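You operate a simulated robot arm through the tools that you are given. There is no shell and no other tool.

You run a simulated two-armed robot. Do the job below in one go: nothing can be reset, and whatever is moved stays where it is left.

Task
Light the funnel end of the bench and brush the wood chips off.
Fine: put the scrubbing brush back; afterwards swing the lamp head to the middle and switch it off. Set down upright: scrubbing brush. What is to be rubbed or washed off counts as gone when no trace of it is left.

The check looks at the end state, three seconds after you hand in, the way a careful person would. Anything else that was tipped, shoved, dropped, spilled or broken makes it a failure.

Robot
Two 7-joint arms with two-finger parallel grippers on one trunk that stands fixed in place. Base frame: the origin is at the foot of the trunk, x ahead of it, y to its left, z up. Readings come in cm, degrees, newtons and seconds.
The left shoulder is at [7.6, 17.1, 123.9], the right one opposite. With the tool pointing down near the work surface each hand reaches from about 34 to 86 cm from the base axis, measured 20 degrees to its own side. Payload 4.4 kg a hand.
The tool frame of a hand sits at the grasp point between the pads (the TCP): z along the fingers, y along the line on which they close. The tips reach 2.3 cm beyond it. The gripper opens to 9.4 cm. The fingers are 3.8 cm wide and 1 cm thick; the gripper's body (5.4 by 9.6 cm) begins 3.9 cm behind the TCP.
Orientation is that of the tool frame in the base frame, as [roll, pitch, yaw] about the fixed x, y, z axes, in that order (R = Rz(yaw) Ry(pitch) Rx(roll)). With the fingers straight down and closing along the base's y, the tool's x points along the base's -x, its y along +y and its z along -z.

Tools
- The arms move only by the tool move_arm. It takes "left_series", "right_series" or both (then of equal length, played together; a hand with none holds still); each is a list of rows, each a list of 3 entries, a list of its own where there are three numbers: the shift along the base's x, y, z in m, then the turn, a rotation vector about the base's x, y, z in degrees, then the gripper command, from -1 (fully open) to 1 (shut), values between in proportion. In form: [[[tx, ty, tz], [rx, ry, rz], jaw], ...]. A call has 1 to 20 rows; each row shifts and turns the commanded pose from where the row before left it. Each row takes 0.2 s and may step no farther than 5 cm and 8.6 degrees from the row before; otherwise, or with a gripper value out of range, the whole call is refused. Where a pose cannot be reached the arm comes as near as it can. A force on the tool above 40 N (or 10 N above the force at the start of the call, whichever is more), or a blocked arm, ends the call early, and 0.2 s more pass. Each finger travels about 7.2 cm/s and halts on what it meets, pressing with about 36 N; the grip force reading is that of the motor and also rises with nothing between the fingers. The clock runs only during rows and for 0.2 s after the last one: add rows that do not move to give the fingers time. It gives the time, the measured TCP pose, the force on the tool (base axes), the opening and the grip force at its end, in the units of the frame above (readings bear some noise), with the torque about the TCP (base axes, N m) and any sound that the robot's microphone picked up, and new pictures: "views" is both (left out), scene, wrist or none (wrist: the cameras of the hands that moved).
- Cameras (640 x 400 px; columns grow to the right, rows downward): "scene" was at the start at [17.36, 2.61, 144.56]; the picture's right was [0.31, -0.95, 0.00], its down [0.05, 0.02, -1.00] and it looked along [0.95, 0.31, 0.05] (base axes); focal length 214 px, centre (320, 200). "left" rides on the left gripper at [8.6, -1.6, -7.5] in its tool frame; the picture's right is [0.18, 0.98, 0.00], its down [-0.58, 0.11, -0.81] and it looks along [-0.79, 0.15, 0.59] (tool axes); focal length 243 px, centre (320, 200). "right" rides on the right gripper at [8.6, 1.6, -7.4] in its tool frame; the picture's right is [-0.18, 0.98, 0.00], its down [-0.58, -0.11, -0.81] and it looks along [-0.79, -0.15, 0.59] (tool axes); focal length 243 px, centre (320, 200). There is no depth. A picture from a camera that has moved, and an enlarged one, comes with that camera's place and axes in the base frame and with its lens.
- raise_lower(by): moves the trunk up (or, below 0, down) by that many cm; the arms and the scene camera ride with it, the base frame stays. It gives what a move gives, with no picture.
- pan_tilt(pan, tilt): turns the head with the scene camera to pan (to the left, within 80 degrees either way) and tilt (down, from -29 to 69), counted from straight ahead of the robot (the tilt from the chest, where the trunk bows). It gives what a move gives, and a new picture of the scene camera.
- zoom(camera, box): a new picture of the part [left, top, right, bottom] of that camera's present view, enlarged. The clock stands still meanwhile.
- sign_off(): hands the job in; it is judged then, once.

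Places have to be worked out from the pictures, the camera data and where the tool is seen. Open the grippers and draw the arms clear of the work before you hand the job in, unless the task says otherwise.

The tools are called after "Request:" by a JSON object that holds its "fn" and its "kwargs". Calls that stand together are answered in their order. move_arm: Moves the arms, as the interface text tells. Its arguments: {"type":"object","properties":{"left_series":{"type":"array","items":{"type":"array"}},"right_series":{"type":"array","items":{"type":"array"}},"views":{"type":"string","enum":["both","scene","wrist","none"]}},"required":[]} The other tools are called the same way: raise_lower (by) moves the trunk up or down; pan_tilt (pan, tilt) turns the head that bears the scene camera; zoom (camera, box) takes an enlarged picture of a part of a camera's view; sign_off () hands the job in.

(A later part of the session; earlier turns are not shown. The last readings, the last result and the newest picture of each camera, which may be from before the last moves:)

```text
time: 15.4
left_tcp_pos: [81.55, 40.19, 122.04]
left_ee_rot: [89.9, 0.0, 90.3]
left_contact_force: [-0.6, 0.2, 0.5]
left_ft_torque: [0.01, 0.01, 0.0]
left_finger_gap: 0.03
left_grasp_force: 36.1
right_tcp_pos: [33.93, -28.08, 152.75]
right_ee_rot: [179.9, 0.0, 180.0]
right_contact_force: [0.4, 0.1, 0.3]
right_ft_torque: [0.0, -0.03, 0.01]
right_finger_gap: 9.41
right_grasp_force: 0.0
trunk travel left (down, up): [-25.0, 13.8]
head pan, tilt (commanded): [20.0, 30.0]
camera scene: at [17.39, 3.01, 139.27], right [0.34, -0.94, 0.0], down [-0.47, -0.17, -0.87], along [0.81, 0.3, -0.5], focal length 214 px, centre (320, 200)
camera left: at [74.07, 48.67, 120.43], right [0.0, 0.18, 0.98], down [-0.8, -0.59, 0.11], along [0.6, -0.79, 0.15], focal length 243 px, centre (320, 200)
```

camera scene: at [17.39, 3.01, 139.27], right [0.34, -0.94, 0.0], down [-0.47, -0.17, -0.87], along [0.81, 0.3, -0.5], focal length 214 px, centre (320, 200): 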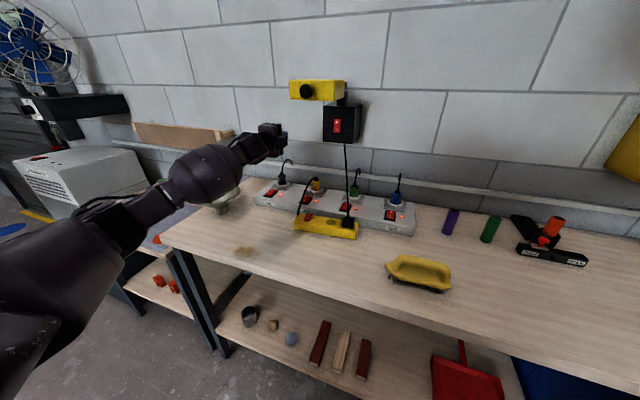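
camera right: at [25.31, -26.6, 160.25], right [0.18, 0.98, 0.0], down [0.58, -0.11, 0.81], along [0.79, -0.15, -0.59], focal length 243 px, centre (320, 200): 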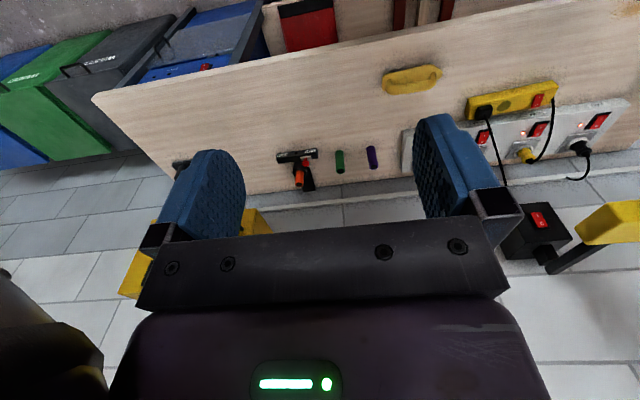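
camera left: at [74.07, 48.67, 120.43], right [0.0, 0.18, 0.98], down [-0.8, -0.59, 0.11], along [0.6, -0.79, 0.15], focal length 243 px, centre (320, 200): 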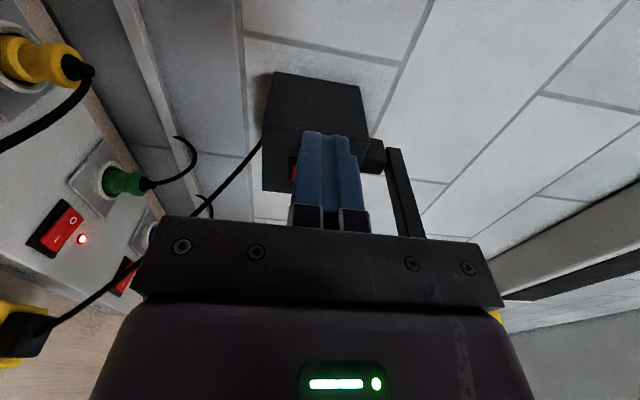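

The fingers hide the rocker. I'll raise the hand 8 cm, clear of the head on its left, so it shows beside the fingers.

Request:
{"fn": "move_arm", "kwargs": {"left_series": [[[-0.01, 0, 0.04], [0, 0, 0], 1], [[-0.01, 0, 0.04], [0, 0, 0], 1], [[0, 0, 0], [0, 0, 0], 1]], "views": "wrist"}}

Request:
{"fn": "zoom", "kwargs": {"camera": "left", "box": [190, 60, 310, 200]}}

Request:
{"fn": "zoom", "kwargs": {"camera": "left", "box": [0, 120, 180, 320]}}

```text
time: 16.2
left_tcp_pos: [79.63, 40.45, 129.81]
left_ee_rot: [90.0, -0.1, 90.4]
left_contact_force: [0.2, 0.5, -0.1]
left_ft_torque: [-0.01, 0.0, -0.02]
left_finger_gap: 0.0
left_grasp_force: 35.5
right_tcp_pos: [34.14, -27.96, 152.69]
right_ee_rot: [180.0, 0.0, -180.0]
right_contact_force: [0.3, 0.7, 0.1]
right_ft_torque: [0.03, 0.03, -0.01]
right_finger_gap: 9.38
right_grasp_force: 0.2
trunk travel left (down, up): [-25.0, 13.8]
head pan, tilt (commanded): [20.0, 30.0]
camera left: at [72.06, 48.77, 128.27], right [0.0, 0.18, 0.98], down [-0.8, -0.59, 0.11], along [0.6, -0.79, 0.15], focal length 243 px, centre (320, 200)
```

left: 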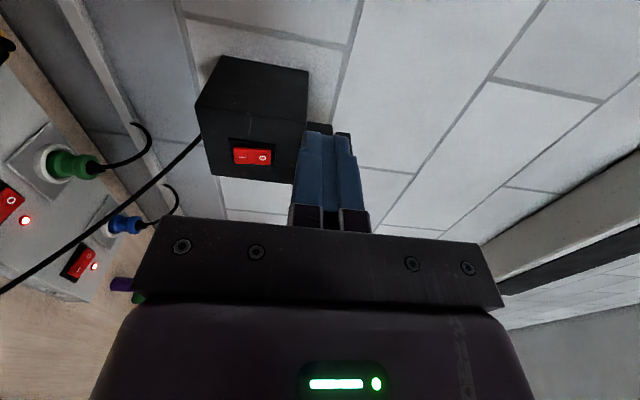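

```text
2.86 times, centred on (250, 130) of left
camera zoom: at [72.06, 48.77, 128.27], right [0.0, 0.18, 0.98], down [-0.8, -0.59, 0.11], along [0.6, -0.79, 0.15], focal length 693 px, centre (520, 400)
```

zoom: 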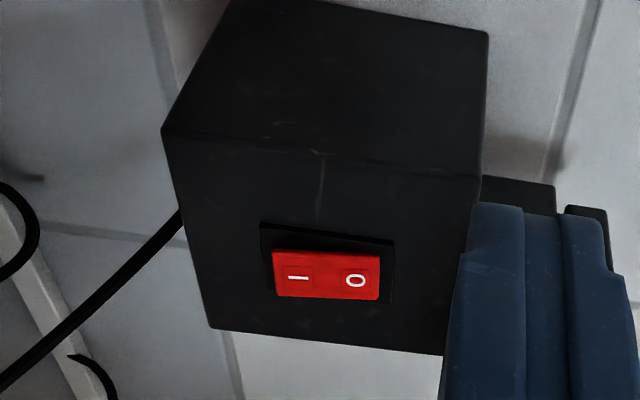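

```text
2.00 times, centred on (90, 220) of left
camera zoom: at [72.06, 48.77, 128.27], right [0.0, 0.18, 0.98], down [-0.8, -0.59, 0.11], along [0.6, -0.79, 0.15], focal length 485 px, centre (780, 160)
```

zoom: 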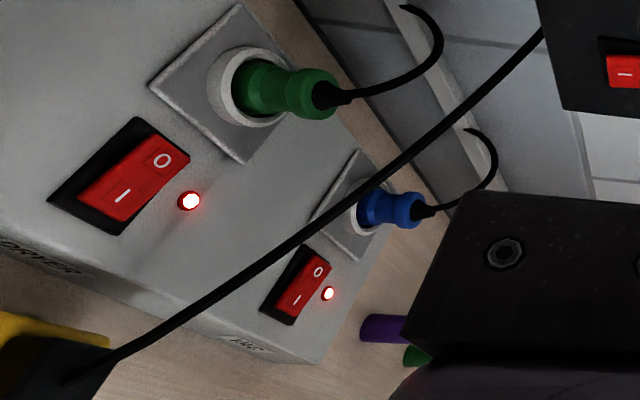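

The rocker is visible in partial profile. I'll zoom further on it and on the DRYER rocker, which is on, for comparison.

Request:
{"fn": "zoom", "kwargs": {"camera": "left", "box": [220, 130, 285, 175]}}

Request:
{"fn": "zoom", "kwargs": {"camera": "left", "box": [50, 235, 110, 290]}}

Request:
{"fn": "zoom", "kwargs": {"camera": "scene", "box": [290, 195, 340, 230]}}

```text
8.89 times, centred on (252, 152) of left
camera zoom: at [72.06, 48.77, 128.27], right [0.0, 0.18, 0.98], down [-0.8, -0.59, 0.11], along [0.6, -0.79, 0.15], focal length 2157 px, centre (920, 622)
```

zoom: 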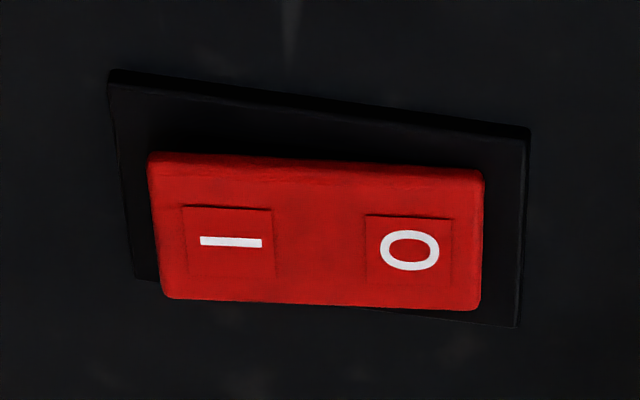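

```text
7.27 times, centred on (80, 262) of left
camera zoom: at [72.06, 48.77, 128.27], right [0.0, 0.18, 0.98], down [-0.8, -0.59, 0.11], along [0.6, -0.79, 0.15], focal length 1764 px, centre (2066, -254)
```

zoom: 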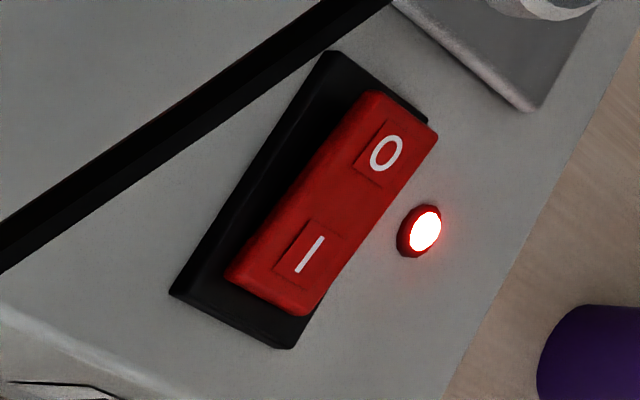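

```text
11.43 times, centred on (315, 212) of scene
camera zoom: at [17.47, 3.03, 139.24], right [0.34, -0.94, 0.0], down [-0.47, -0.17, -0.87], along [0.81, 0.3, -0.5], focal length 2451 px, centre (377, 57)
```

zoom: 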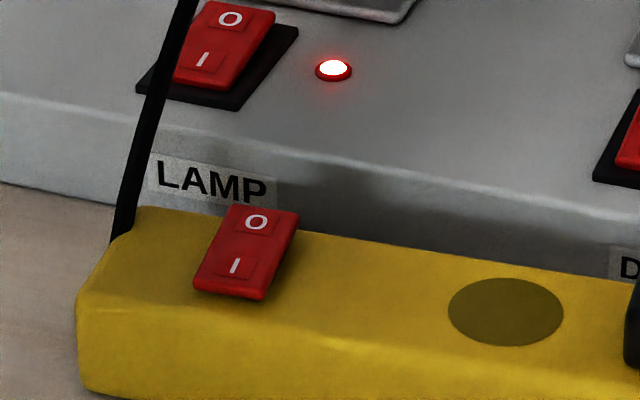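

The lamp rocker's I end clearly sticks out, so it is off; the strip rocker matches the lit ones, so it is on. I'll press again with the 2 cm tall finger stack, aimed lower at z≈121.7, nearer the I end.

Request:
{"fn": "move_arm", "kwargs": {"left_series": [[[0, 0, -0.04], [0, 0, 0], 1], [[0, 0, -0.041], [0, 0, 0], 1], [[0.01, -0.0385, 0], [0, 0, 0], 1], [[0.01, -0.0385, 0], [0, 0, 0], 1], [[0.01, -0.0385, 0], [0, 0, 0], 1], [[0.01, -0.0378, 0], [0, 0, 0], 1], [[0.03, 0, 0], [0, 0, 0], 1], [[0.03, 0, 0], [0, 0, 0], 1], [[0.0, 0, 0], [0, 0, 0], 1]], "views": "both"}}

Request:
{"fn": "zoom", "kwargs": {"camera": "left", "box": [240, 40, 420, 180]}}

```text
time: 18.2
left_tcp_pos: [89.56, 24.88, 121.95]
left_ee_rot: [90.0, 0.0, 90.4]
left_contact_force: [-0.5, -0.1, 0.4]
left_ft_torque: [0.0, 0.01, -0.01]
left_finger_gap: 0.0
left_grasp_force: 36.3
right_tcp_pos: [33.96, -28.07, 152.86]
right_ee_rot: [-180.0, 0.1, 180.0]
right_contact_force: [-0.6, -0.1, 0.1]
right_ft_torque: [-0.02, -0.01, 0.02]
right_finger_gap: 9.42
right_grasp_force: 0.1
trunk travel left (down, up): [-25.0, 13.8]
head pan, tilt (commanded): [20.0, 30.0]
camera scene: at [17.39, 3.04, 139.27], right [0.34, -0.94, 0.0], down [-0.47, -0.17, -0.87], along [0.81, 0.3, -0.5], focal length 214 px, centre (320, 200)
camera left: at [82.06, 33.36, 120.25], right [0.0, 0.18, 0.98], down [-0.8, -0.59, 0.11], along [0.6, -0.79, 0.15], focal length 243 px, centre (320, 200)
```

scene: 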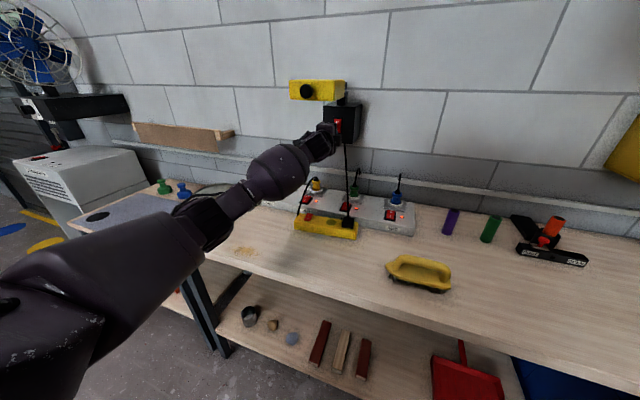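
left: 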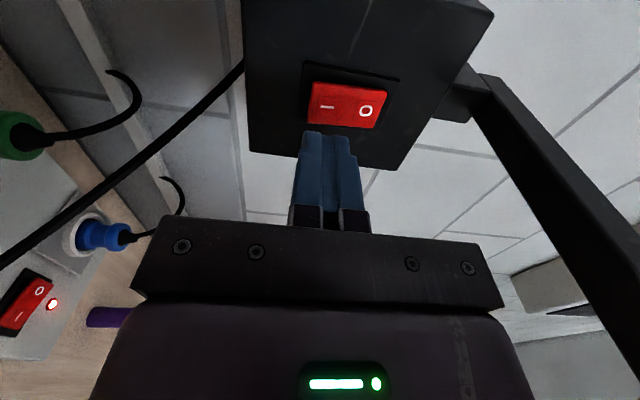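

```text
2.86 times, centred on (330, 110) of left
camera zoom: at [82.06, 33.36, 120.25], right [0.0, 0.18, 0.98], down [-0.8, -0.59, 0.11], along [0.6, -0.79, 0.15], focal length 693 px, centre (291, 457)
```

zoom: 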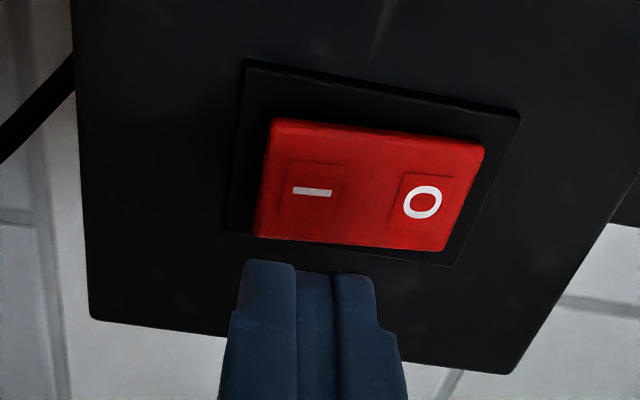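

Tip is at z≈121.95 and the I mark at 122.35. I'll lower 3 mm, approach, and press in 2 mm steps.

Request:
{"fn": "move_arm", "kwargs": {"left_series": [[[0.02, 0.0, -0.003], [0, 0, 0], 1], [[0.012, 0, 0], [0, 0, 0], 1], [[0.003, 0, 0], [0, 0, 0], 1], [[0.002, 0, 0], [0, 0, 0], 1], [[0.002, 0, 0], [0, 0, 0], 1], [[0.002, 0, 0], [0, 0, 0], 1], [[0.002, 0, 0], [0, 0, 0], 1], [[0.002, 0, 0], [0, 0, 0], 1], [[0.002, 0, 0], [0, 0, 0], 1], [[0.002, 0, 0], [0, 0, 0], 1]], "views": "both"}}

```text
time: 20.2
left_tcp_pos: [93.78, 24.9, 121.49]
left_ee_rot: [90.0, 0.0, 90.3]
left_contact_force: [-31.1, 1.9, -3.8]
left_ft_torque: [0.03, -0.2, -0.36]
left_finger_gap: 0.0
left_grasp_force: 35.5
right_tcp_pos: [33.61, -27.93, 152.83]
right_ee_rot: [179.8, 0.4, 179.9]
right_contact_force: [0.4, -0.9, -0.2]
right_ft_torque: [0.01, 0.01, 0.0]
right_finger_gap: 9.4
right_grasp_force: 0.1
trunk travel left (down, up): [-25.0, 13.8]
head pan, tilt (commanded): [20.0, 30.0]
heard: click
stopped in row 9 (left hand): the force on the tool passed its limit at 44 N (the readings are from after the stop); the commanded pose is now the measured one
camera scene: at [17.0, 3.04, 139.34], right [0.34, -0.94, 0.0], down [-0.47, -0.17, -0.87], along [0.82, 0.3, -0.5], focal length 214 px, centre (320, 200)
camera left: at [86.33, 33.39, 119.94], right [0.0, 0.18, 0.98], down [-0.8, -0.59, 0.11], along [0.6, -0.79, 0.15], focal length 243 px, centre (320, 200)
```

scene: 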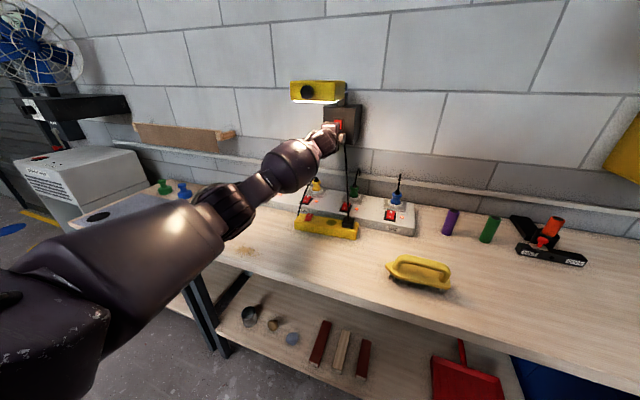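
left: 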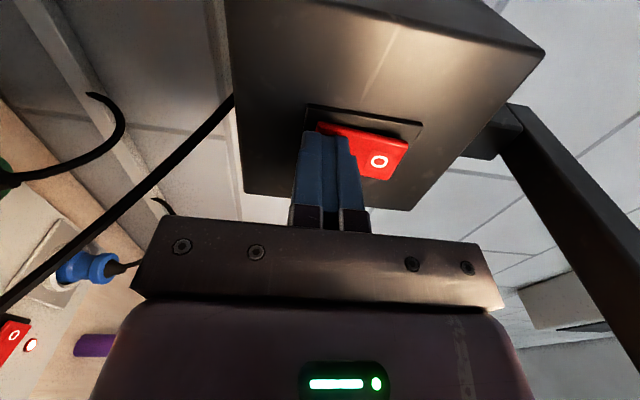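

A click was heard and the lamp is lit. I'll back straight out, roll the hand back so the camera is below, and then look at where the light falls.

Request:
{"fn": "move_arm", "kwargs": {"left_series": [[[-0.03, 0, 0], [0, 0, 0], 1], [[-0.04, 0, 0], [0, 0, 0], 1], [[-0.04, 0, 0], [-8.1818, 0, 0], 1], [[-0.04, 0, 0], [-8.1818, 0, 0], 1], [[-0.04, 0, 0], [-8.1818, 0, 0], 1], [[-0.04, 0, 0], [-8.1818, 0, 0], 1], [[-0.04, 0, 0], [-8.1818, 0, 0], 1], [[-0.03, 0.02, 0], [-8.1818, 0, 0], 1], [[0, 0.03, 0], [-8.1818, 0, 0], 1], [[0, 0.03, 0], [-8.1818, 0, 0], 1], [[0, 0.03, 0], [-8.1818, 0, 0], 1], [[0, 0.03, 0], [-8.1818, 0, 0], 1], [[0, 0.0, 0], [-8.1818, 0, 0], 1]], "views": "both"}}

Request:
{"fn": "zoom", "kwargs": {"camera": "scene", "box": [280, 70, 370, 145]}}

```text
time: 23.0
left_tcp_pos: [64.27, 38.95, 121.24]
left_ee_rot: [-162.7, 89.6, -162.8]
left_contact_force: [-0.1, -0.3, -0.2]
left_ft_torque: [-0.02, 0.0, 0.01]
left_finger_gap: 0.0
left_grasp_force: 35.5
right_tcp_pos: [34.15, -28.13, 152.84]
right_ee_rot: [179.9, 0.1, 180.0]
right_contact_force: [0.2, 1.1, -0.2]
right_ft_torque: [0.04, 0.02, -0.02]
right_finger_gap: 9.39
right_grasp_force: 0.1
trunk travel left (down, up): [-25.0, 13.8]
head pan, tilt (commanded): [20.0, 30.0]
camera scene: at [17.44, 2.95, 139.26], right [0.34, -0.94, 0.0], down [-0.47, -0.17, -0.87], along [0.81, 0.3, -0.5], focal length 214 px, centre (320, 200)
camera left: at [56.67, 37.02, 112.64], right [0.0, 0.98, -0.19], down [-0.8, 0.11, 0.59], along [0.6, 0.15, 0.79], focal length 243 px, centre (320, 200)
```

scene: 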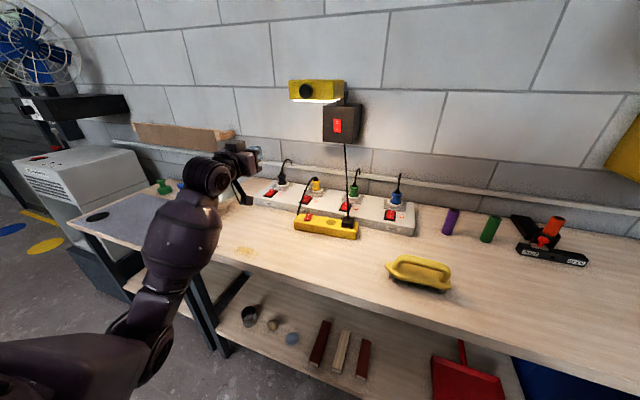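
left: 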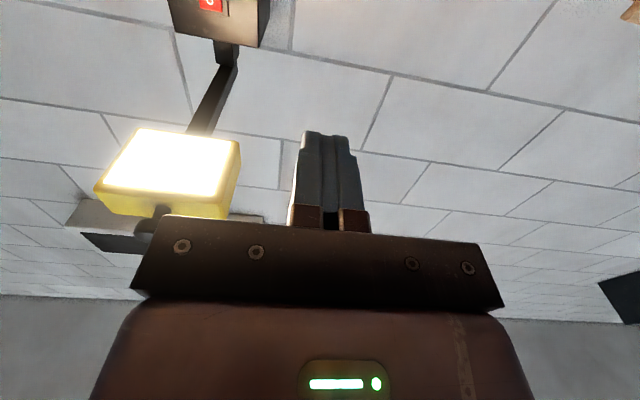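

```text
5.33 times, centred on (325, 108) of scene
camera zoom: at [17.44, 2.95, 139.26], right [0.34, -0.94, 0.0], down [-0.47, -0.17, -0.87], along [0.81, 0.3, -0.5], focal length 1144 px, centre (293, 693)
```

zoom: 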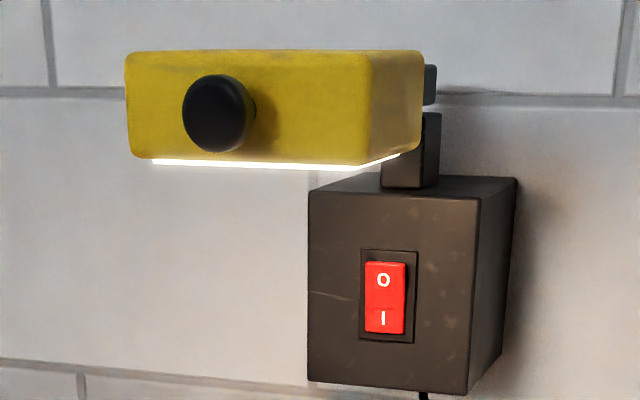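

The light panel is under the head and the head hasn't moved. I put the knob at about (68, 25, 136). I'll bring the open left hand in front of it at x≈59 and check alignment before gripping.

Request:
{"fn": "move_arm", "kwargs": {"left_series": [[[-0.03, 0, 0.01], [0, 0, 0], 0], [[-0.025, -0.02, 0.03], [0, 0, 0], -1], [[0, -0.035, 0.035], [0, 0, 0], -1], [[0, -0.035, 0.035], [0, 0, 0], -1], [[0, -0.035, 0.035], [0, 0, 0], -1], [[0, -0.0145, 0.005], [0, 0, 0], -1], [[0, 0, 0], [0, 0, 0], -1]], "views": "both"}}

```text
time: 24.6
left_tcp_pos: [58.77, 24.99, 136.11]
left_ee_rot: [175.5, 89.6, 175.4]
left_contact_force: [-0.2, 0.1, 0.3]
left_ft_torque: [0.0, -0.05, -0.02]
left_finger_gap: 9.4
left_grasp_force: 0.0
right_tcp_pos: [34.1, -28.15, 152.87]
right_ee_rot: [179.9, 0.1, -180.0]
right_contact_force: [0.2, 0.1, 0.4]
right_ft_torque: [0.01, 0.01, 0.01]
right_finger_gap: 9.44
right_grasp_force: 0.0
trunk travel left (down, up): [-25.0, 13.8]
head pan, tilt (commanded): [20.0, 30.0]
camera scene: at [17.42, 2.98, 139.26], right [0.34, -0.94, 0.0], down [-0.47, -0.17, -0.87], along [0.81, 0.3, -0.5], focal length 214 px, centre (320, 200)
camera left: at [51.27, 23.18, 127.64], right [0.0, 0.98, -0.18], down [-0.8, 0.11, 0.59], along [0.6, 0.15, 0.79], focal length 243 px, centre (320, 200)
```

scene: 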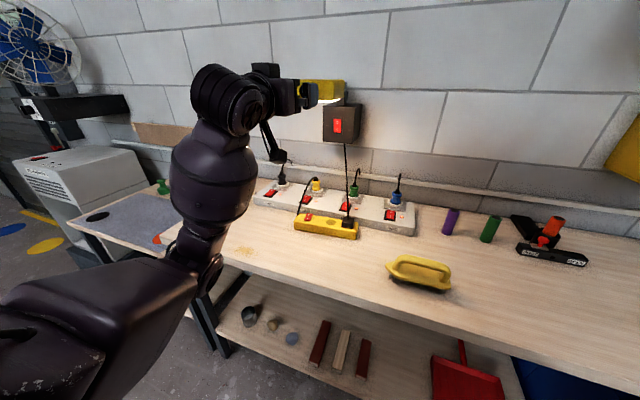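
left: 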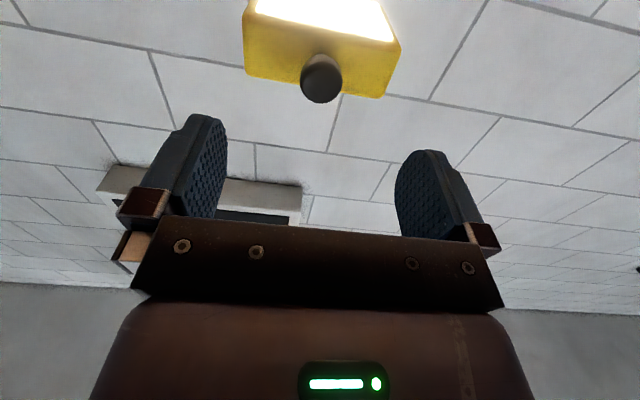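

Knob front is at about (68.4, 24.9, 136.3) and the head face at x≈72. I'll advance to TCP x≈68.6 and close on the knob.

Request:
{"fn": "move_arm", "kwargs": {"left_series": [[[0.035, -0.001, 0.002], [0, 0, 0], -1], [[0.035, 0, 0], [0, 0, 0], -1], [[0.028, 0, 0], [0, 0, 0], -1], [[0, 0, 0], [0, 0, 0], -1]], "views": "both"}}

```text
time: 25.6
left_tcp_pos: [68.48, 24.99, 136.35]
left_ee_rot: [175.4, 89.7, 175.4]
left_contact_force: [-1.1, 1.0, 0.4]
left_ft_torque: [0.0, -0.02, 0.0]
left_finger_gap: 9.38
left_grasp_force: 0.1
right_tcp_pos: [34.05, -28.01, 152.88]
right_ee_rot: [180.0, 0.1, -180.0]
right_contact_force: [0.4, 0.6, -0.3]
right_ft_torque: [0.0, 0.01, 0.0]
right_finger_gap: 9.39
right_grasp_force: 0.1
trunk travel left (down, up): [-25.0, 13.8]
head pan, tilt (commanded): [20.0, 30.0]
camera scene: at [17.38, 3.02, 139.27], right [0.34, -0.94, 0.0], down [-0.47, -0.17, -0.87], along [0.81, 0.3, -0.5], focal length 214 px, centre (320, 200)
camera left: at [60.97, 23.15, 127.87], right [0.0, 0.98, -0.18], down [-0.8, 0.11, 0.59], along [0.6, 0.15, 0.79], focal length 243 px, centre (320, 200)
```

scene: 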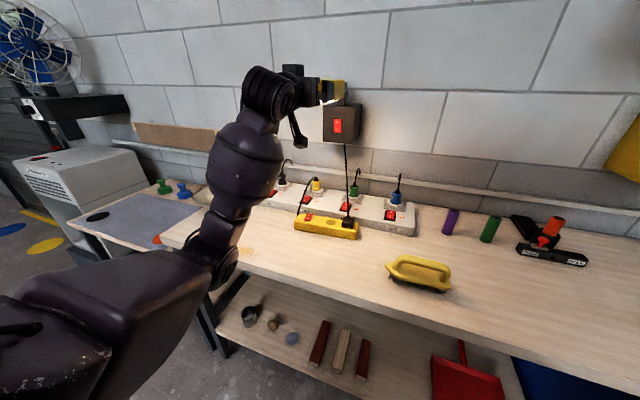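
left: 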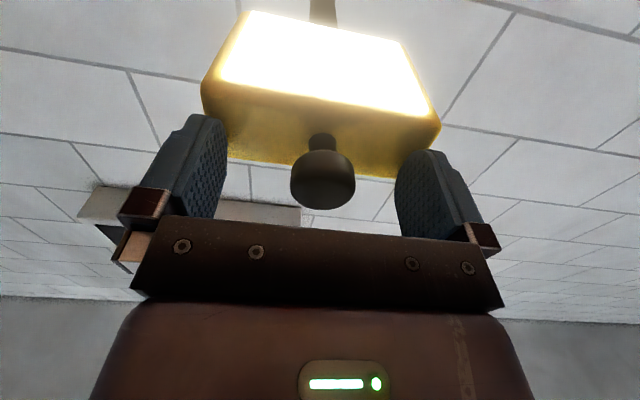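

The knob sits centred between the fingers at the TCP. I'll close the gripper on it.

Request:
{"fn": "move_arm", "kwargs": {"left_series": [[[0, 0, 0], [0, 0, 0], 0], [[0, 0, 0], [0, 0, 0], 0.5], [[0, 0, 0], [0, 0, 0], 1], [[0, 0, 0], [0, 0, 0], 1], [[0, 0, 0], [0, 0, 0], 1]], "views": "wrist"}}

```text
time: 26.8
left_tcp_pos: [68.58, 24.91, 136.39]
left_ee_rot: [176.0, 89.6, 175.8]
left_contact_force: [0.4, 1.0, 1.0]
left_ft_torque: [-0.02, -0.01, 0.0]
left_finger_gap: 2.92
left_grasp_force: 44.9
right_tcp_pos: [34.0, -28.13, 152.81]
right_ee_rot: [-180.0, 0.0, 180.0]
right_contact_force: [0.3, -0.5, 0.5]
right_ft_torque: [0.0, 0.0, -0.01]
right_finger_gap: 9.38
right_grasp_force: 0.3
trunk travel left (down, up): [-25.0, 13.8]
head pan, tilt (commanded): [20.0, 30.0]
camera left: at [60.96, 23.14, 127.86], right [0.0, 0.98, -0.18], down [-0.8, 0.11, 0.59], along [0.6, 0.15, 0.79], focal length 243 px, centre (320, 200)
```

left: 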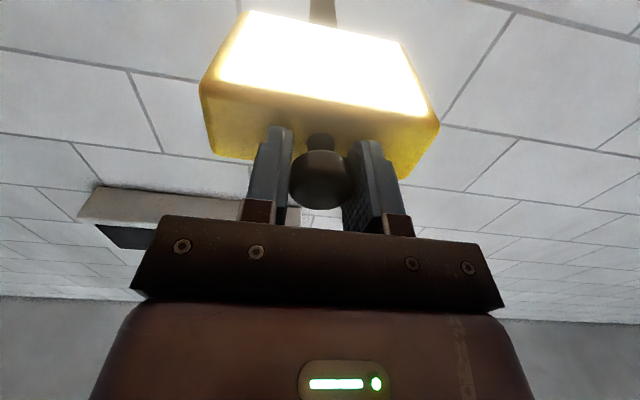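

Gripped at a gap of 2.9 cm with low force. I estimate the pivot at (103, 25), radius 34.5 cm, and I'll swing the first 12° left along the arc while watching the force.

Request:
{"fn": "move_arm", "kwargs": {"left_series": [[[0.0005, 0.0181, 0], [0, 0, -3], 1], [[0.0014, 0.018, 0], [0, 0, -3], 1], [[0.0024, 0.0179, 0], [0, 0, -3], 1], [[0.0033, 0.0178, 0], [0, 0, -3], 1]], "views": "both"}}

```text
time: 27.8
left_tcp_pos: [69.3, 32.09, 136.42]
left_ee_rot: [176.6, 89.6, 164.3]
left_contact_force: [-4.9, 1.5, -1.6]
left_ft_torque: [0.26, 0.39, -0.18]
left_finger_gap: 2.91
left_grasp_force: 45.4
right_tcp_pos: [34.04, -27.99, 152.85]
right_ee_rot: [179.8, 0.1, 179.9]
right_contact_force: [-0.3, -0.5, -0.3]
right_ft_torque: [-0.01, 0.01, 0.02]
right_finger_gap: 9.39
right_grasp_force: 0.0
trunk travel left (down, up): [-25.0, 13.8]
head pan, tilt (commanded): [20.0, 30.0]
camera scene: at [17.35, 3.04, 139.27], right [0.34, -0.94, 0.0], down [-0.47, -0.17, -0.87], along [0.81, 0.3, -0.5], focal length 214 px, centre (320, 200)
camera left: at [61.53, 31.91, 127.87], right [0.21, 0.96, -0.18], down [-0.76, 0.28, 0.59], along [0.61, 0.02, 0.79], focal length 243 px, centre (320, 200)
```

scene: 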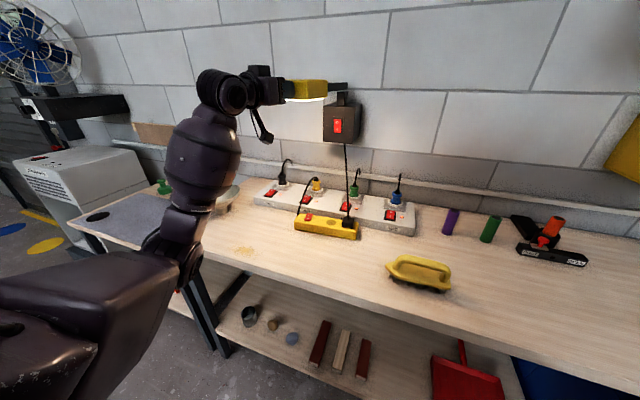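
left: 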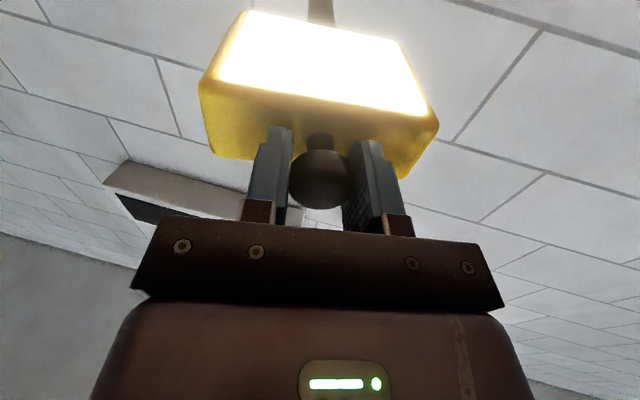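

The head follows smoothly with little force. I'll continue along the arc to about 45°, which should light the chips and the funnel end.

Request:
{"fn": "move_arm", "kwargs": {"left_series": [[[0.006, 0.0241, 0], [0, 0, -4.125], 1], [[0.0077, 0.0236, 0], [0, 0, -4.125], 1], [[0.0093, 0.023, 0], [0, 0, -4.125], 1], [[0.0109, 0.0222, 0], [0, 0, -4.125], 1], [[0.0125, 0.0214, 0], [0, 0, -4.125], 1], [[0.014, 0.0204, 0], [0, 0, -4.125], 1], [[0.0154, 0.0194, 0], [0, 0, -4.125], 1], [[0.0168, 0.0182, 0], [0, 0, -4.125], 1], [[0, 0, 0], [0, 0, 0], 1]], "views": "both"}}

```text
time: 29.8
left_tcp_pos: [78.72, 49.01, 136.45]
left_ee_rot: [170.0, 89.6, 124.6]
left_contact_force: [11.6, -11.9, -2.2]
left_ft_torque: [0.04, -0.05, 0.03]
left_finger_gap: 2.96
left_grasp_force: 45.4
right_tcp_pos: [34.28, -28.29, 152.83]
right_ee_rot: [179.8, 0.0, 180.0]
right_contact_force: [0.6, -0.2, 0.6]
right_ft_torque: [-0.01, -0.03, -0.01]
right_finger_gap: 9.41
right_grasp_force: 0.1
trunk travel left (down, up): [-25.0, 13.8]
head pan, tilt (commanded): [20.0, 30.0]
camera scene: at [17.61, 2.83, 139.23], right [0.34, -0.94, 0.0], down [-0.47, -0.17, -0.87], along [0.81, 0.3, -0.5], focal length 214 px, centre (320, 200)
camera left: at [72.22, 53.05, 127.9], right [0.7, 0.69, -0.18], down [-0.49, 0.65, 0.59], along [0.53, -0.32, 0.79], focal length 243 px, centre (320, 200)
```

scene: 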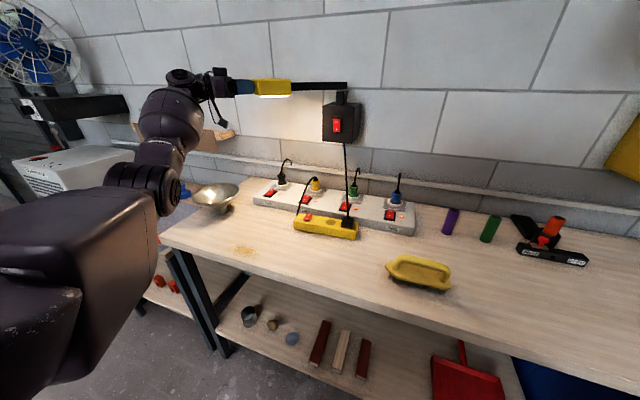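
left: 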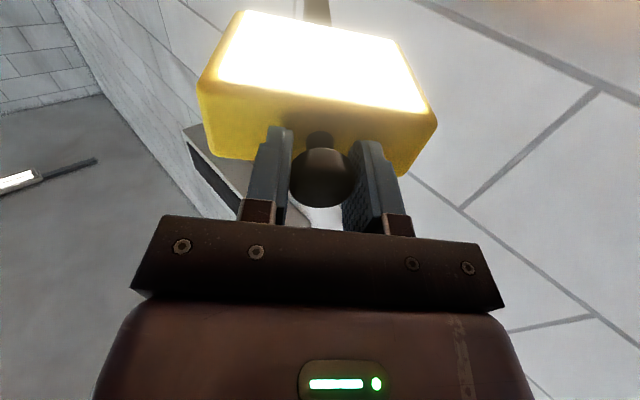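

The head is at about 45° and the funnel end is brightly lit. The hand pulls outward slightly (16 N), so I'll ease 2–3 mm inward and then open the gripper.

Request:
{"fn": "move_arm", "kwargs": {"left_series": [[[0.002, -0.002, 0], [0, 0, 0], 1], [[0, 0, 0], [0, 0, 0], 1], [[0, 0, 0], [0, 0, 0], 0.3], [[0, 0, 0], [0, 0, 0], -0.5], [[0, 0, 0], [0, 0, 0], -1], [[0, 0, 0], [0, 0, 0], -1], [[0, 0, 0], [0, 0, 0], -1]], "views": "wrist"}}

```text
time: 31.4
left_tcp_pos: [78.75, 49.11, 136.54]
left_ee_rot: [175.4, 89.8, 130.3]
left_contact_force: [0.7, 0.2, -0.1]
left_ft_torque: [0.0, 0.01, 0.0]
left_finger_gap: 9.4
left_grasp_force: 0.1
right_tcp_pos: [33.96, -28.04, 152.9]
right_ee_rot: [179.9, 0.1, 179.9]
right_contact_force: [-0.2, -1.0, 0.2]
right_ft_torque: [-0.02, 0.03, 0.01]
right_finger_gap: 9.4
right_grasp_force: 0.0
trunk travel left (down, up): [-25.0, 13.8]
head pan, tilt (commanded): [20.0, 30.0]
camera left: at [72.25, 53.06, 127.95], right [0.7, 0.69, -0.18], down [-0.49, 0.65, 0.59], along [0.53, -0.32, 0.79], focal length 243 px, centre (320, 200)
```

left: 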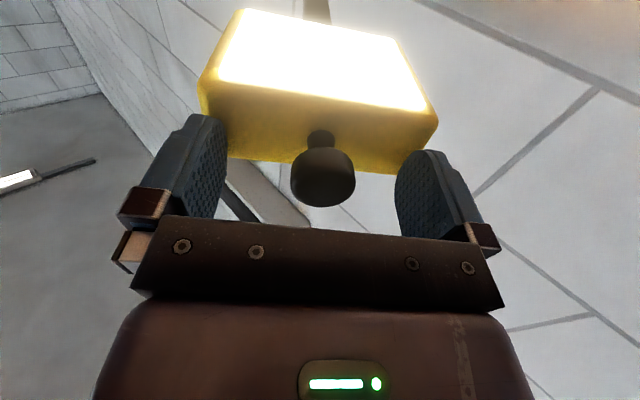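

Released cleanly. I'll retreat radially from the knob, then pitch the hand to point down while moving back over the bench front.

Request:
{"fn": "move_arm", "kwargs": {"left_series": [[[-0.03, 0.03, 0], [0, 0, 0], -1], [[-0.03, 0.03, 0], [0, 0, 0], -1], [[-0.02, -0.01, 0.003], [5.785, 5.785, 0], -1], [[-0.02, -0.01, 0.003], [5.785, 5.785, 0], -1], [[-0.02, -0.01, 0.003], [5.785, 5.785, 0], -1], [[-0.02, -0.01, 0.003], [5.785, 5.785, 0], -1], [[-0.02, -0.01, 0.003], [5.785, 5.785, 0], -1], [[-0.02, -0.01, 0.003], [5.785, 5.785, 0], -1], [[-0.02, -0.01, 0.003], [5.785, 5.785, 0], -1], [[-0.02, -0.01, 0.003], [5.785, 5.785, 0], -1], [[-0.02, -0.01, 0.003], [5.785, 5.785, 0], -1], [[-0.02, -0.01, 0.003], [5.785, 5.785, 0], -1], [[-0.02, -0.01, 0.003], [5.785, 5.785, 0], -1]], "views": "both"}}

```text
time: 34.2
left_tcp_pos: [50.46, 44.03, 140.07]
left_ee_rot: [-180.0, -0.2, 135.0]
left_contact_force: [0.3, -0.1, 0.0]
left_ft_torque: [-0.01, -0.02, -0.01]
left_finger_gap: 9.39
left_grasp_force: 0.0
right_tcp_pos: [34.0, -28.2, 152.92]
right_ee_rot: [179.8, 0.2, -180.0]
right_contact_force: [0.6, 0.1, 0.7]
right_ft_torque: [0.01, 0.0, 0.02]
right_finger_gap: 9.43
right_grasp_force: 0.2
trunk travel left (down, up): [-25.0, 13.8]
head pan, tilt (commanded): [20.0, 30.0]
camera scene: at [17.38, 2.95, 139.28], right [0.34, -0.94, 0.0], down [-0.47, -0.17, -0.87], along [0.81, 0.3, -0.5], focal length 214 px, centre (320, 200)
camera left: at [43.24, 48.8, 147.62], right [0.57, 0.82, 0.0], down [0.49, -0.34, 0.8], along [0.66, -0.45, -0.59], focal length 243 px, centre (320, 200)
```

scene: 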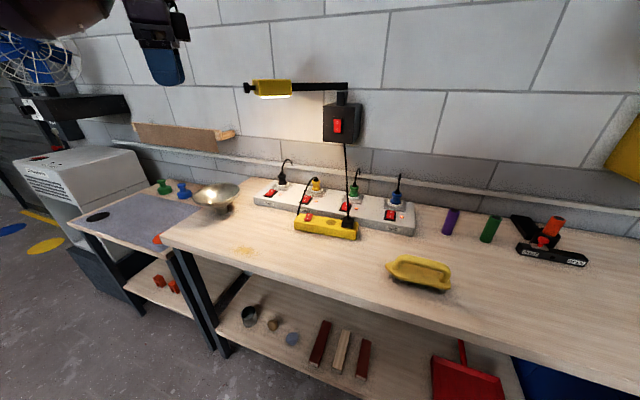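
left: 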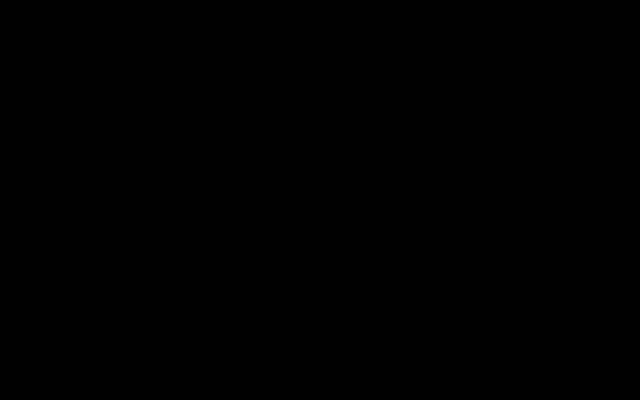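

The lamp stays at about 45°, though the left camera view is black, perhaps blocked by the arm itself. I'll aim the head at the brush and chips for precise measuring.

Request:
{"fn": "pan_tilt", "kwargs": {"pan": 5, "tilt": 45}}

Request:
{"fn": "zoom", "kwargs": {"camera": "right", "box": [340, 40, 480, 130]}}

```text
time: 35.0
left_tcp_pos: [50.59, 44.16, 139.94]
left_ee_rot: [-179.7, -0.2, 134.9]
left_contact_force: [0.9, -0.8, -0.5]
left_ft_torque: [-0.02, -0.01, -0.01]
left_finger_gap: 9.41
left_grasp_force: 0.0
right_tcp_pos: [33.99, -28.16, 152.85]
right_ee_rot: [179.9, 0.1, 179.9]
right_contact_force: [-0.3, 1.0, 0.0]
right_ft_torque: [0.01, 0.0, -0.02]
right_finger_gap: 9.43
right_grasp_force: 0.0
trunk travel left (down, up): [-25.0, 13.8]
head pan, tilt (commanded): [5.0, 45.0]
camera scene: at [17.01, 0.64, 137.01], right [0.09, -1.0, 0.0], down [-0.7, -0.06, -0.71], along [0.7, 0.06, -0.71], focal length 214 px, centre (320, 200)
```

scene: 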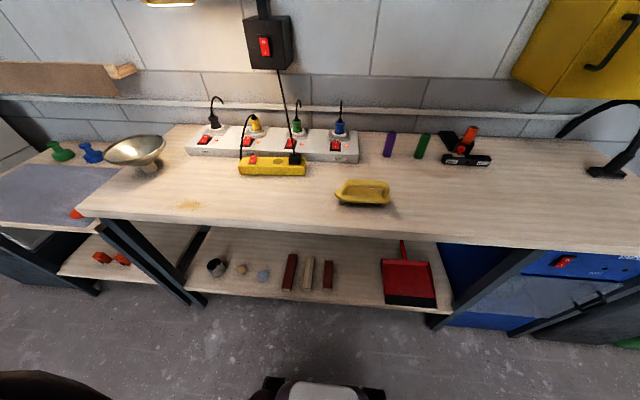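

```text
4.44 times, centred on (410, 85) of right
camera zoom: at [25.37, -26.46, 160.27], right [0.18, 0.98, 0.0], down [0.58, -0.11, 0.81], along [0.79, -0.15, -0.59], focal length 1078 px, centre (-80, 711)
```

zoom: 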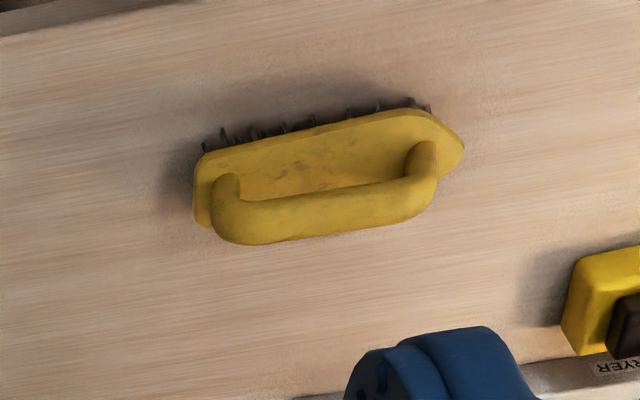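

I see the brush well from the right hand; I'll zoom in on it and the chips in the scene view too.

Request:
{"fn": "zoom", "kwargs": {"camera": "scene", "box": [315, 165, 415, 225]}}

Request:
{"fn": "zoom", "kwargs": {"camera": "scene", "box": [140, 170, 260, 240]}}

```text
6.40 times, centred on (365, 195) of scene
camera zoom: at [17.01, 0.64, 137.01], right [0.09, -1.0, 0.0], down [-0.7, -0.06, -0.71], along [0.7, 0.06, -0.71], focal length 1373 px, centre (32, 232)
```

zoom: 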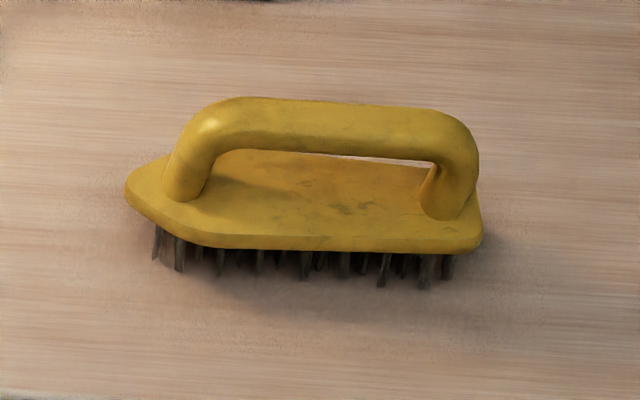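

```text
5.33 times, centred on (200, 205) of scene
camera zoom: at [17.01, 0.64, 137.01], right [0.09, -1.0, 0.0], down [-0.7, -0.06, -0.71], along [0.7, 0.06, -0.71], focal length 1144 px, centre (960, 173)
```

zoom: 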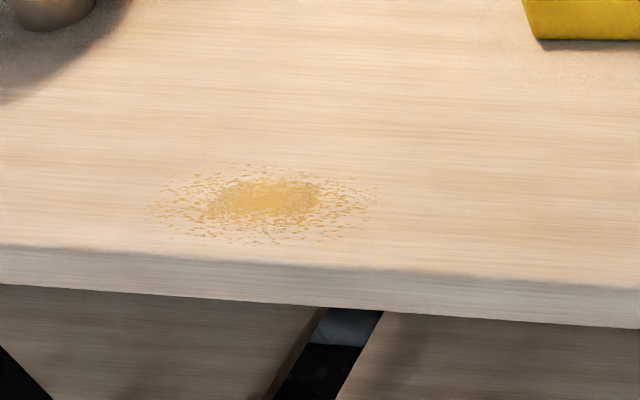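

The brush lies along y, with its handle bar centre near (64, -8.6, 97). The chips are centred near (57.3, 43), spread over x 54–60 and y 37–49, and the bench is at z≈91. I'll bring the left hand above the brush, yawed +90° so the camera stays away from the funnel.

Request:
{"fn": "move_arm", "kwargs": {"left_series": [[[0.008, -0.0328, -0.008], [0, 0, 8.4375], -1], [[0.008, -0.0328, -0.008], [0, 0, 8.4375], -1], [[0.008, -0.0328, -0.008], [0, 0, 8.4375], -1], [[0.008, -0.0328, -0.008], [0, 0, 8.4375], -1], [[0.008, -0.0328, -0.008], [0, 0, 8.4375], -1], [[0.008, -0.0328, -0.008], [0, 0, 8.4375], -1], [[0.008, -0.0328, -0.008], [0, 0, 8.4375], -1], [[0.008, -0.0328, -0.008], [0, 0, 8.4375], -1], [[0.008, -0.0328, -0.008], [0, 0, 8.4375], -1], [[0.008, -0.0328, -0.008], [0, 0, 8.4375], -1], [[0.008, -0.0328, -0.008], [0, 0, 8.4375], -1], [[0.008, -0.0328, -0.008], [0, 0, 8.4375], -1], [[0.008, -0.0328, -0.008], [0, 0, 8.4375], -1], [[0.008, -0.0328, -0.008], [0, 0, 8.4375], -1], [[0.008, -0.0328, -0.008], [0, 0, 8.4375], -1], [[0.008, -0.0328, -0.008], [0, 0, 8.4375], -1]], "views": "both"}}

```text
time: 38.4
left_tcp_pos: [63.66, -8.56, 127.22]
left_ee_rot: [180.0, -0.4, -89.8]
left_contact_force: [0.5, -0.6, 0.2]
left_ft_torque: [0.03, 0.03, 0.01]
left_finger_gap: 9.41
left_grasp_force: 0.0
right_tcp_pos: [34.09, -28.25, 152.65]
right_ee_rot: [179.9, 0.1, -180.0]
right_contact_force: [-0.1, -0.2, -0.4]
right_ft_torque: [0.02, 0.01, -0.05]
right_finger_gap: 9.39
right_grasp_force: 0.1
trunk travel left (down, up): [-25.0, 13.8]
head pan, tilt (commanded): [5.0, 45.0]
camera scene: at [17.04, 0.49, 137.0], right [0.09, -1.0, 0.0], down [-0.7, -0.06, -0.71], along [0.7, 0.06, -0.71], focal length 214 px, centre (320, 200)
camera left: at [65.17, -17.31, 134.7], right [-0.98, -0.19, 0.0], down [-0.11, 0.59, 0.8], along [-0.15, 0.79, -0.6], focal length 243 px, centre (320, 200)
```

scene: 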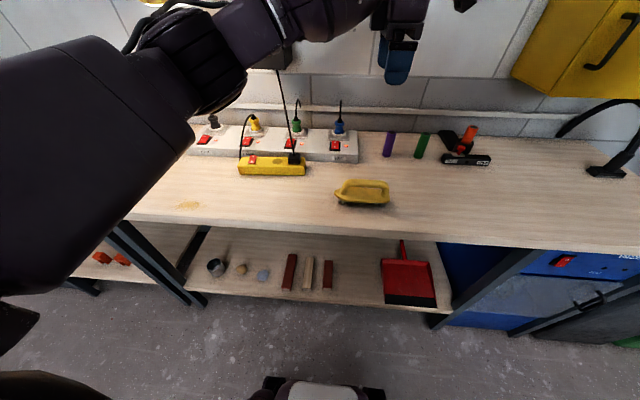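
left: 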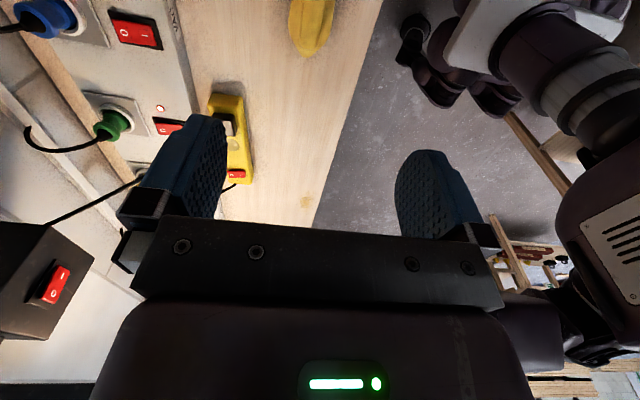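

The hand is above the brush. I'll lower 14 cm and check alignment with the wrist camera.

Request:
{"fn": "move_arm", "kwargs": {"left_series": [[[0, 0, -0.045], [0, 0, 0], -1], [[0, 0, -0.045], [0, 0, 0], -1], [[0, 0, -0.045], [0, 0, 0], -1], [[0, 0, 0], [0, 0, 0], -1]], "views": "both"}}

Request:
{"fn": "zoom", "kwargs": {"camera": "scene", "box": [300, 130, 430, 225]}}

```text
time: 39.4
left_tcp_pos: [63.44, -8.37, 113.58]
left_ee_rot: [-179.8, -0.4, -90.0]
left_contact_force: [-0.7, -1.3, -0.3]
left_ft_torque: [0.01, 0.0, 0.0]
left_finger_gap: 9.4
left_grasp_force: 0.1
right_tcp_pos: [33.91, -28.01, 152.94]
right_ee_rot: [179.9, 0.1, 179.9]
right_contact_force: [0.3, 0.0, 0.2]
right_ft_torque: [0.01, -0.02, -0.02]
right_finger_gap: 9.39
right_grasp_force: 0.1
trunk travel left (down, up): [-25.0, 13.8]
head pan, tilt (commanded): [5.0, 45.0]
camera scene: at [16.93, 0.64, 137.03], right [0.09, -1.0, 0.0], down [-0.7, -0.06, -0.71], along [0.7, 0.06, -0.71], focal length 214 px, centre (320, 200)
camera left: at [65.05, -17.15, 121.15], right [-0.98, -0.18, 0.0], down [-0.11, 0.59, 0.8], along [-0.15, 0.79, -0.6], focal length 243 px, centre (320, 200)
```

scene: 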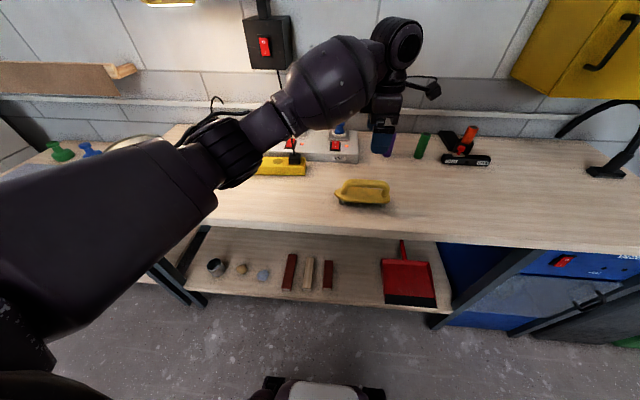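
left: 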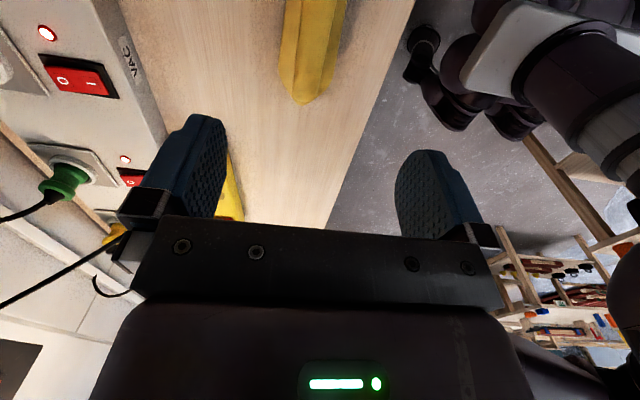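

```text
4.21 times, centred on (365, 178) of scene
camera zoom: at [16.93, 0.64, 137.03], right [0.09, -1.0, 0.0], down [-0.7, -0.06, -0.71], along [0.7, 0.06, -0.71], focal length 903 px, centre (130, 295)
```

zoom: 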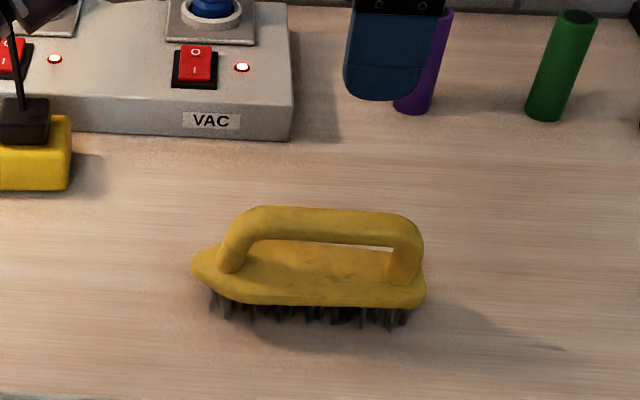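

The brush axis sits at x≈63.9, so I'll shift 0.4 cm and lower to z≈98 with the fingers straddling the handle bar.

Request:
{"fn": "move_arm", "kwargs": {"left_series": [[[0.004, 0, -0.04], [0, 0, 0], -1], [[0, 0, -0.04], [0, 0, 0], -1], [[0, 0, -0.035], [0, 0, 0], -1], [[0, 0, -0.025], [0, 0, 0], -1], [[0, 0, -0.016], [0, 0, 0], -1], [[0, 0, 0], [0, 0, 0], -1]], "views": "both"}}

Request:
{"fn": "zoom", "kwargs": {"camera": "scene", "box": [300, 130, 430, 225]}}

```text
time: 40.8
left_tcp_pos: [64.0, -8.36, 97.76]
left_ee_rot: [-179.9, -0.3, -89.9]
left_contact_force: [-0.4, -0.6, -0.2]
left_ft_torque: [0.0, 0.0, 0.0]
left_finger_gap: 9.4
left_grasp_force: 0.0
right_tcp_pos: [34.09, -28.14, 152.95]
right_ee_rot: [179.9, 0.2, -179.9]
right_contact_force: [-0.3, -0.2, -0.2]
right_ft_torque: [-0.01, -0.01, -0.02]
right_finger_gap: 9.4
right_grasp_force: 0.1
trunk travel left (down, up): [-25.0, 13.8]
head pan, tilt (commanded): [5.0, 45.0]
camera scene: at [16.99, 0.61, 137.01], right [0.09, -1.0, 0.0], down [-0.7, -0.06, -0.71], along [0.7, 0.06, -0.71], focal length 214 px, centre (320, 200)
camera left: at [65.51, -17.16, 105.27], right [-0.98, -0.19, 0.0], down [-0.11, 0.59, 0.8], along [-0.15, 0.79, -0.6], focal length 243 px, centre (320, 200)
```

scene: 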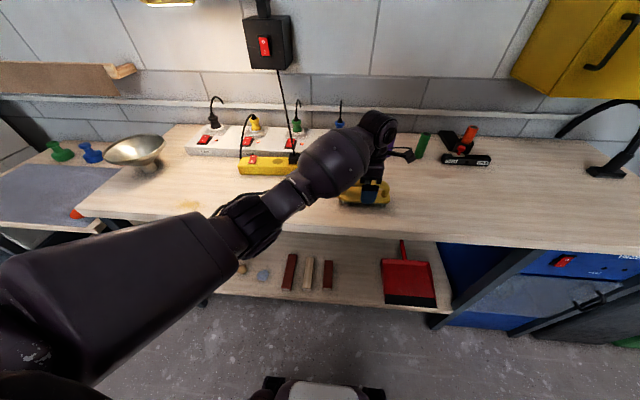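
left: 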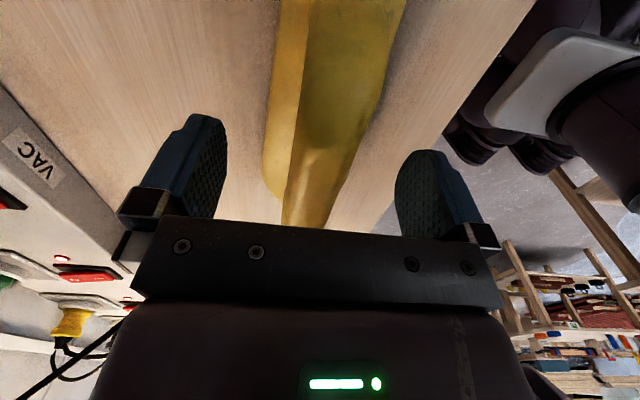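

```text
4.21 times, centred on (365, 178) of scene
camera zoom: at [16.99, 0.61, 137.01], right [0.09, -1.0, 0.0], down [-0.7, -0.06, -0.71], along [0.7, 0.06, -0.71], focal length 903 px, centre (130, 295)
```

zoom: 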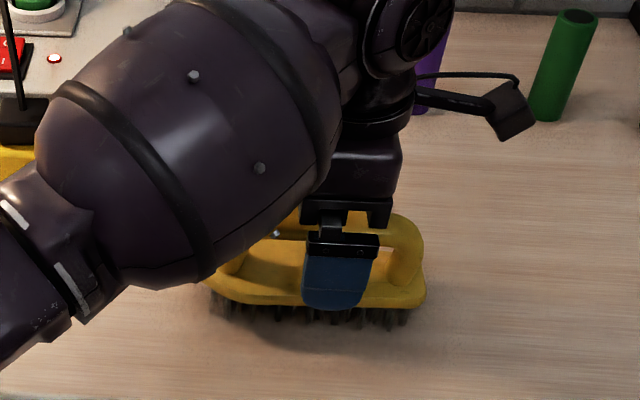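

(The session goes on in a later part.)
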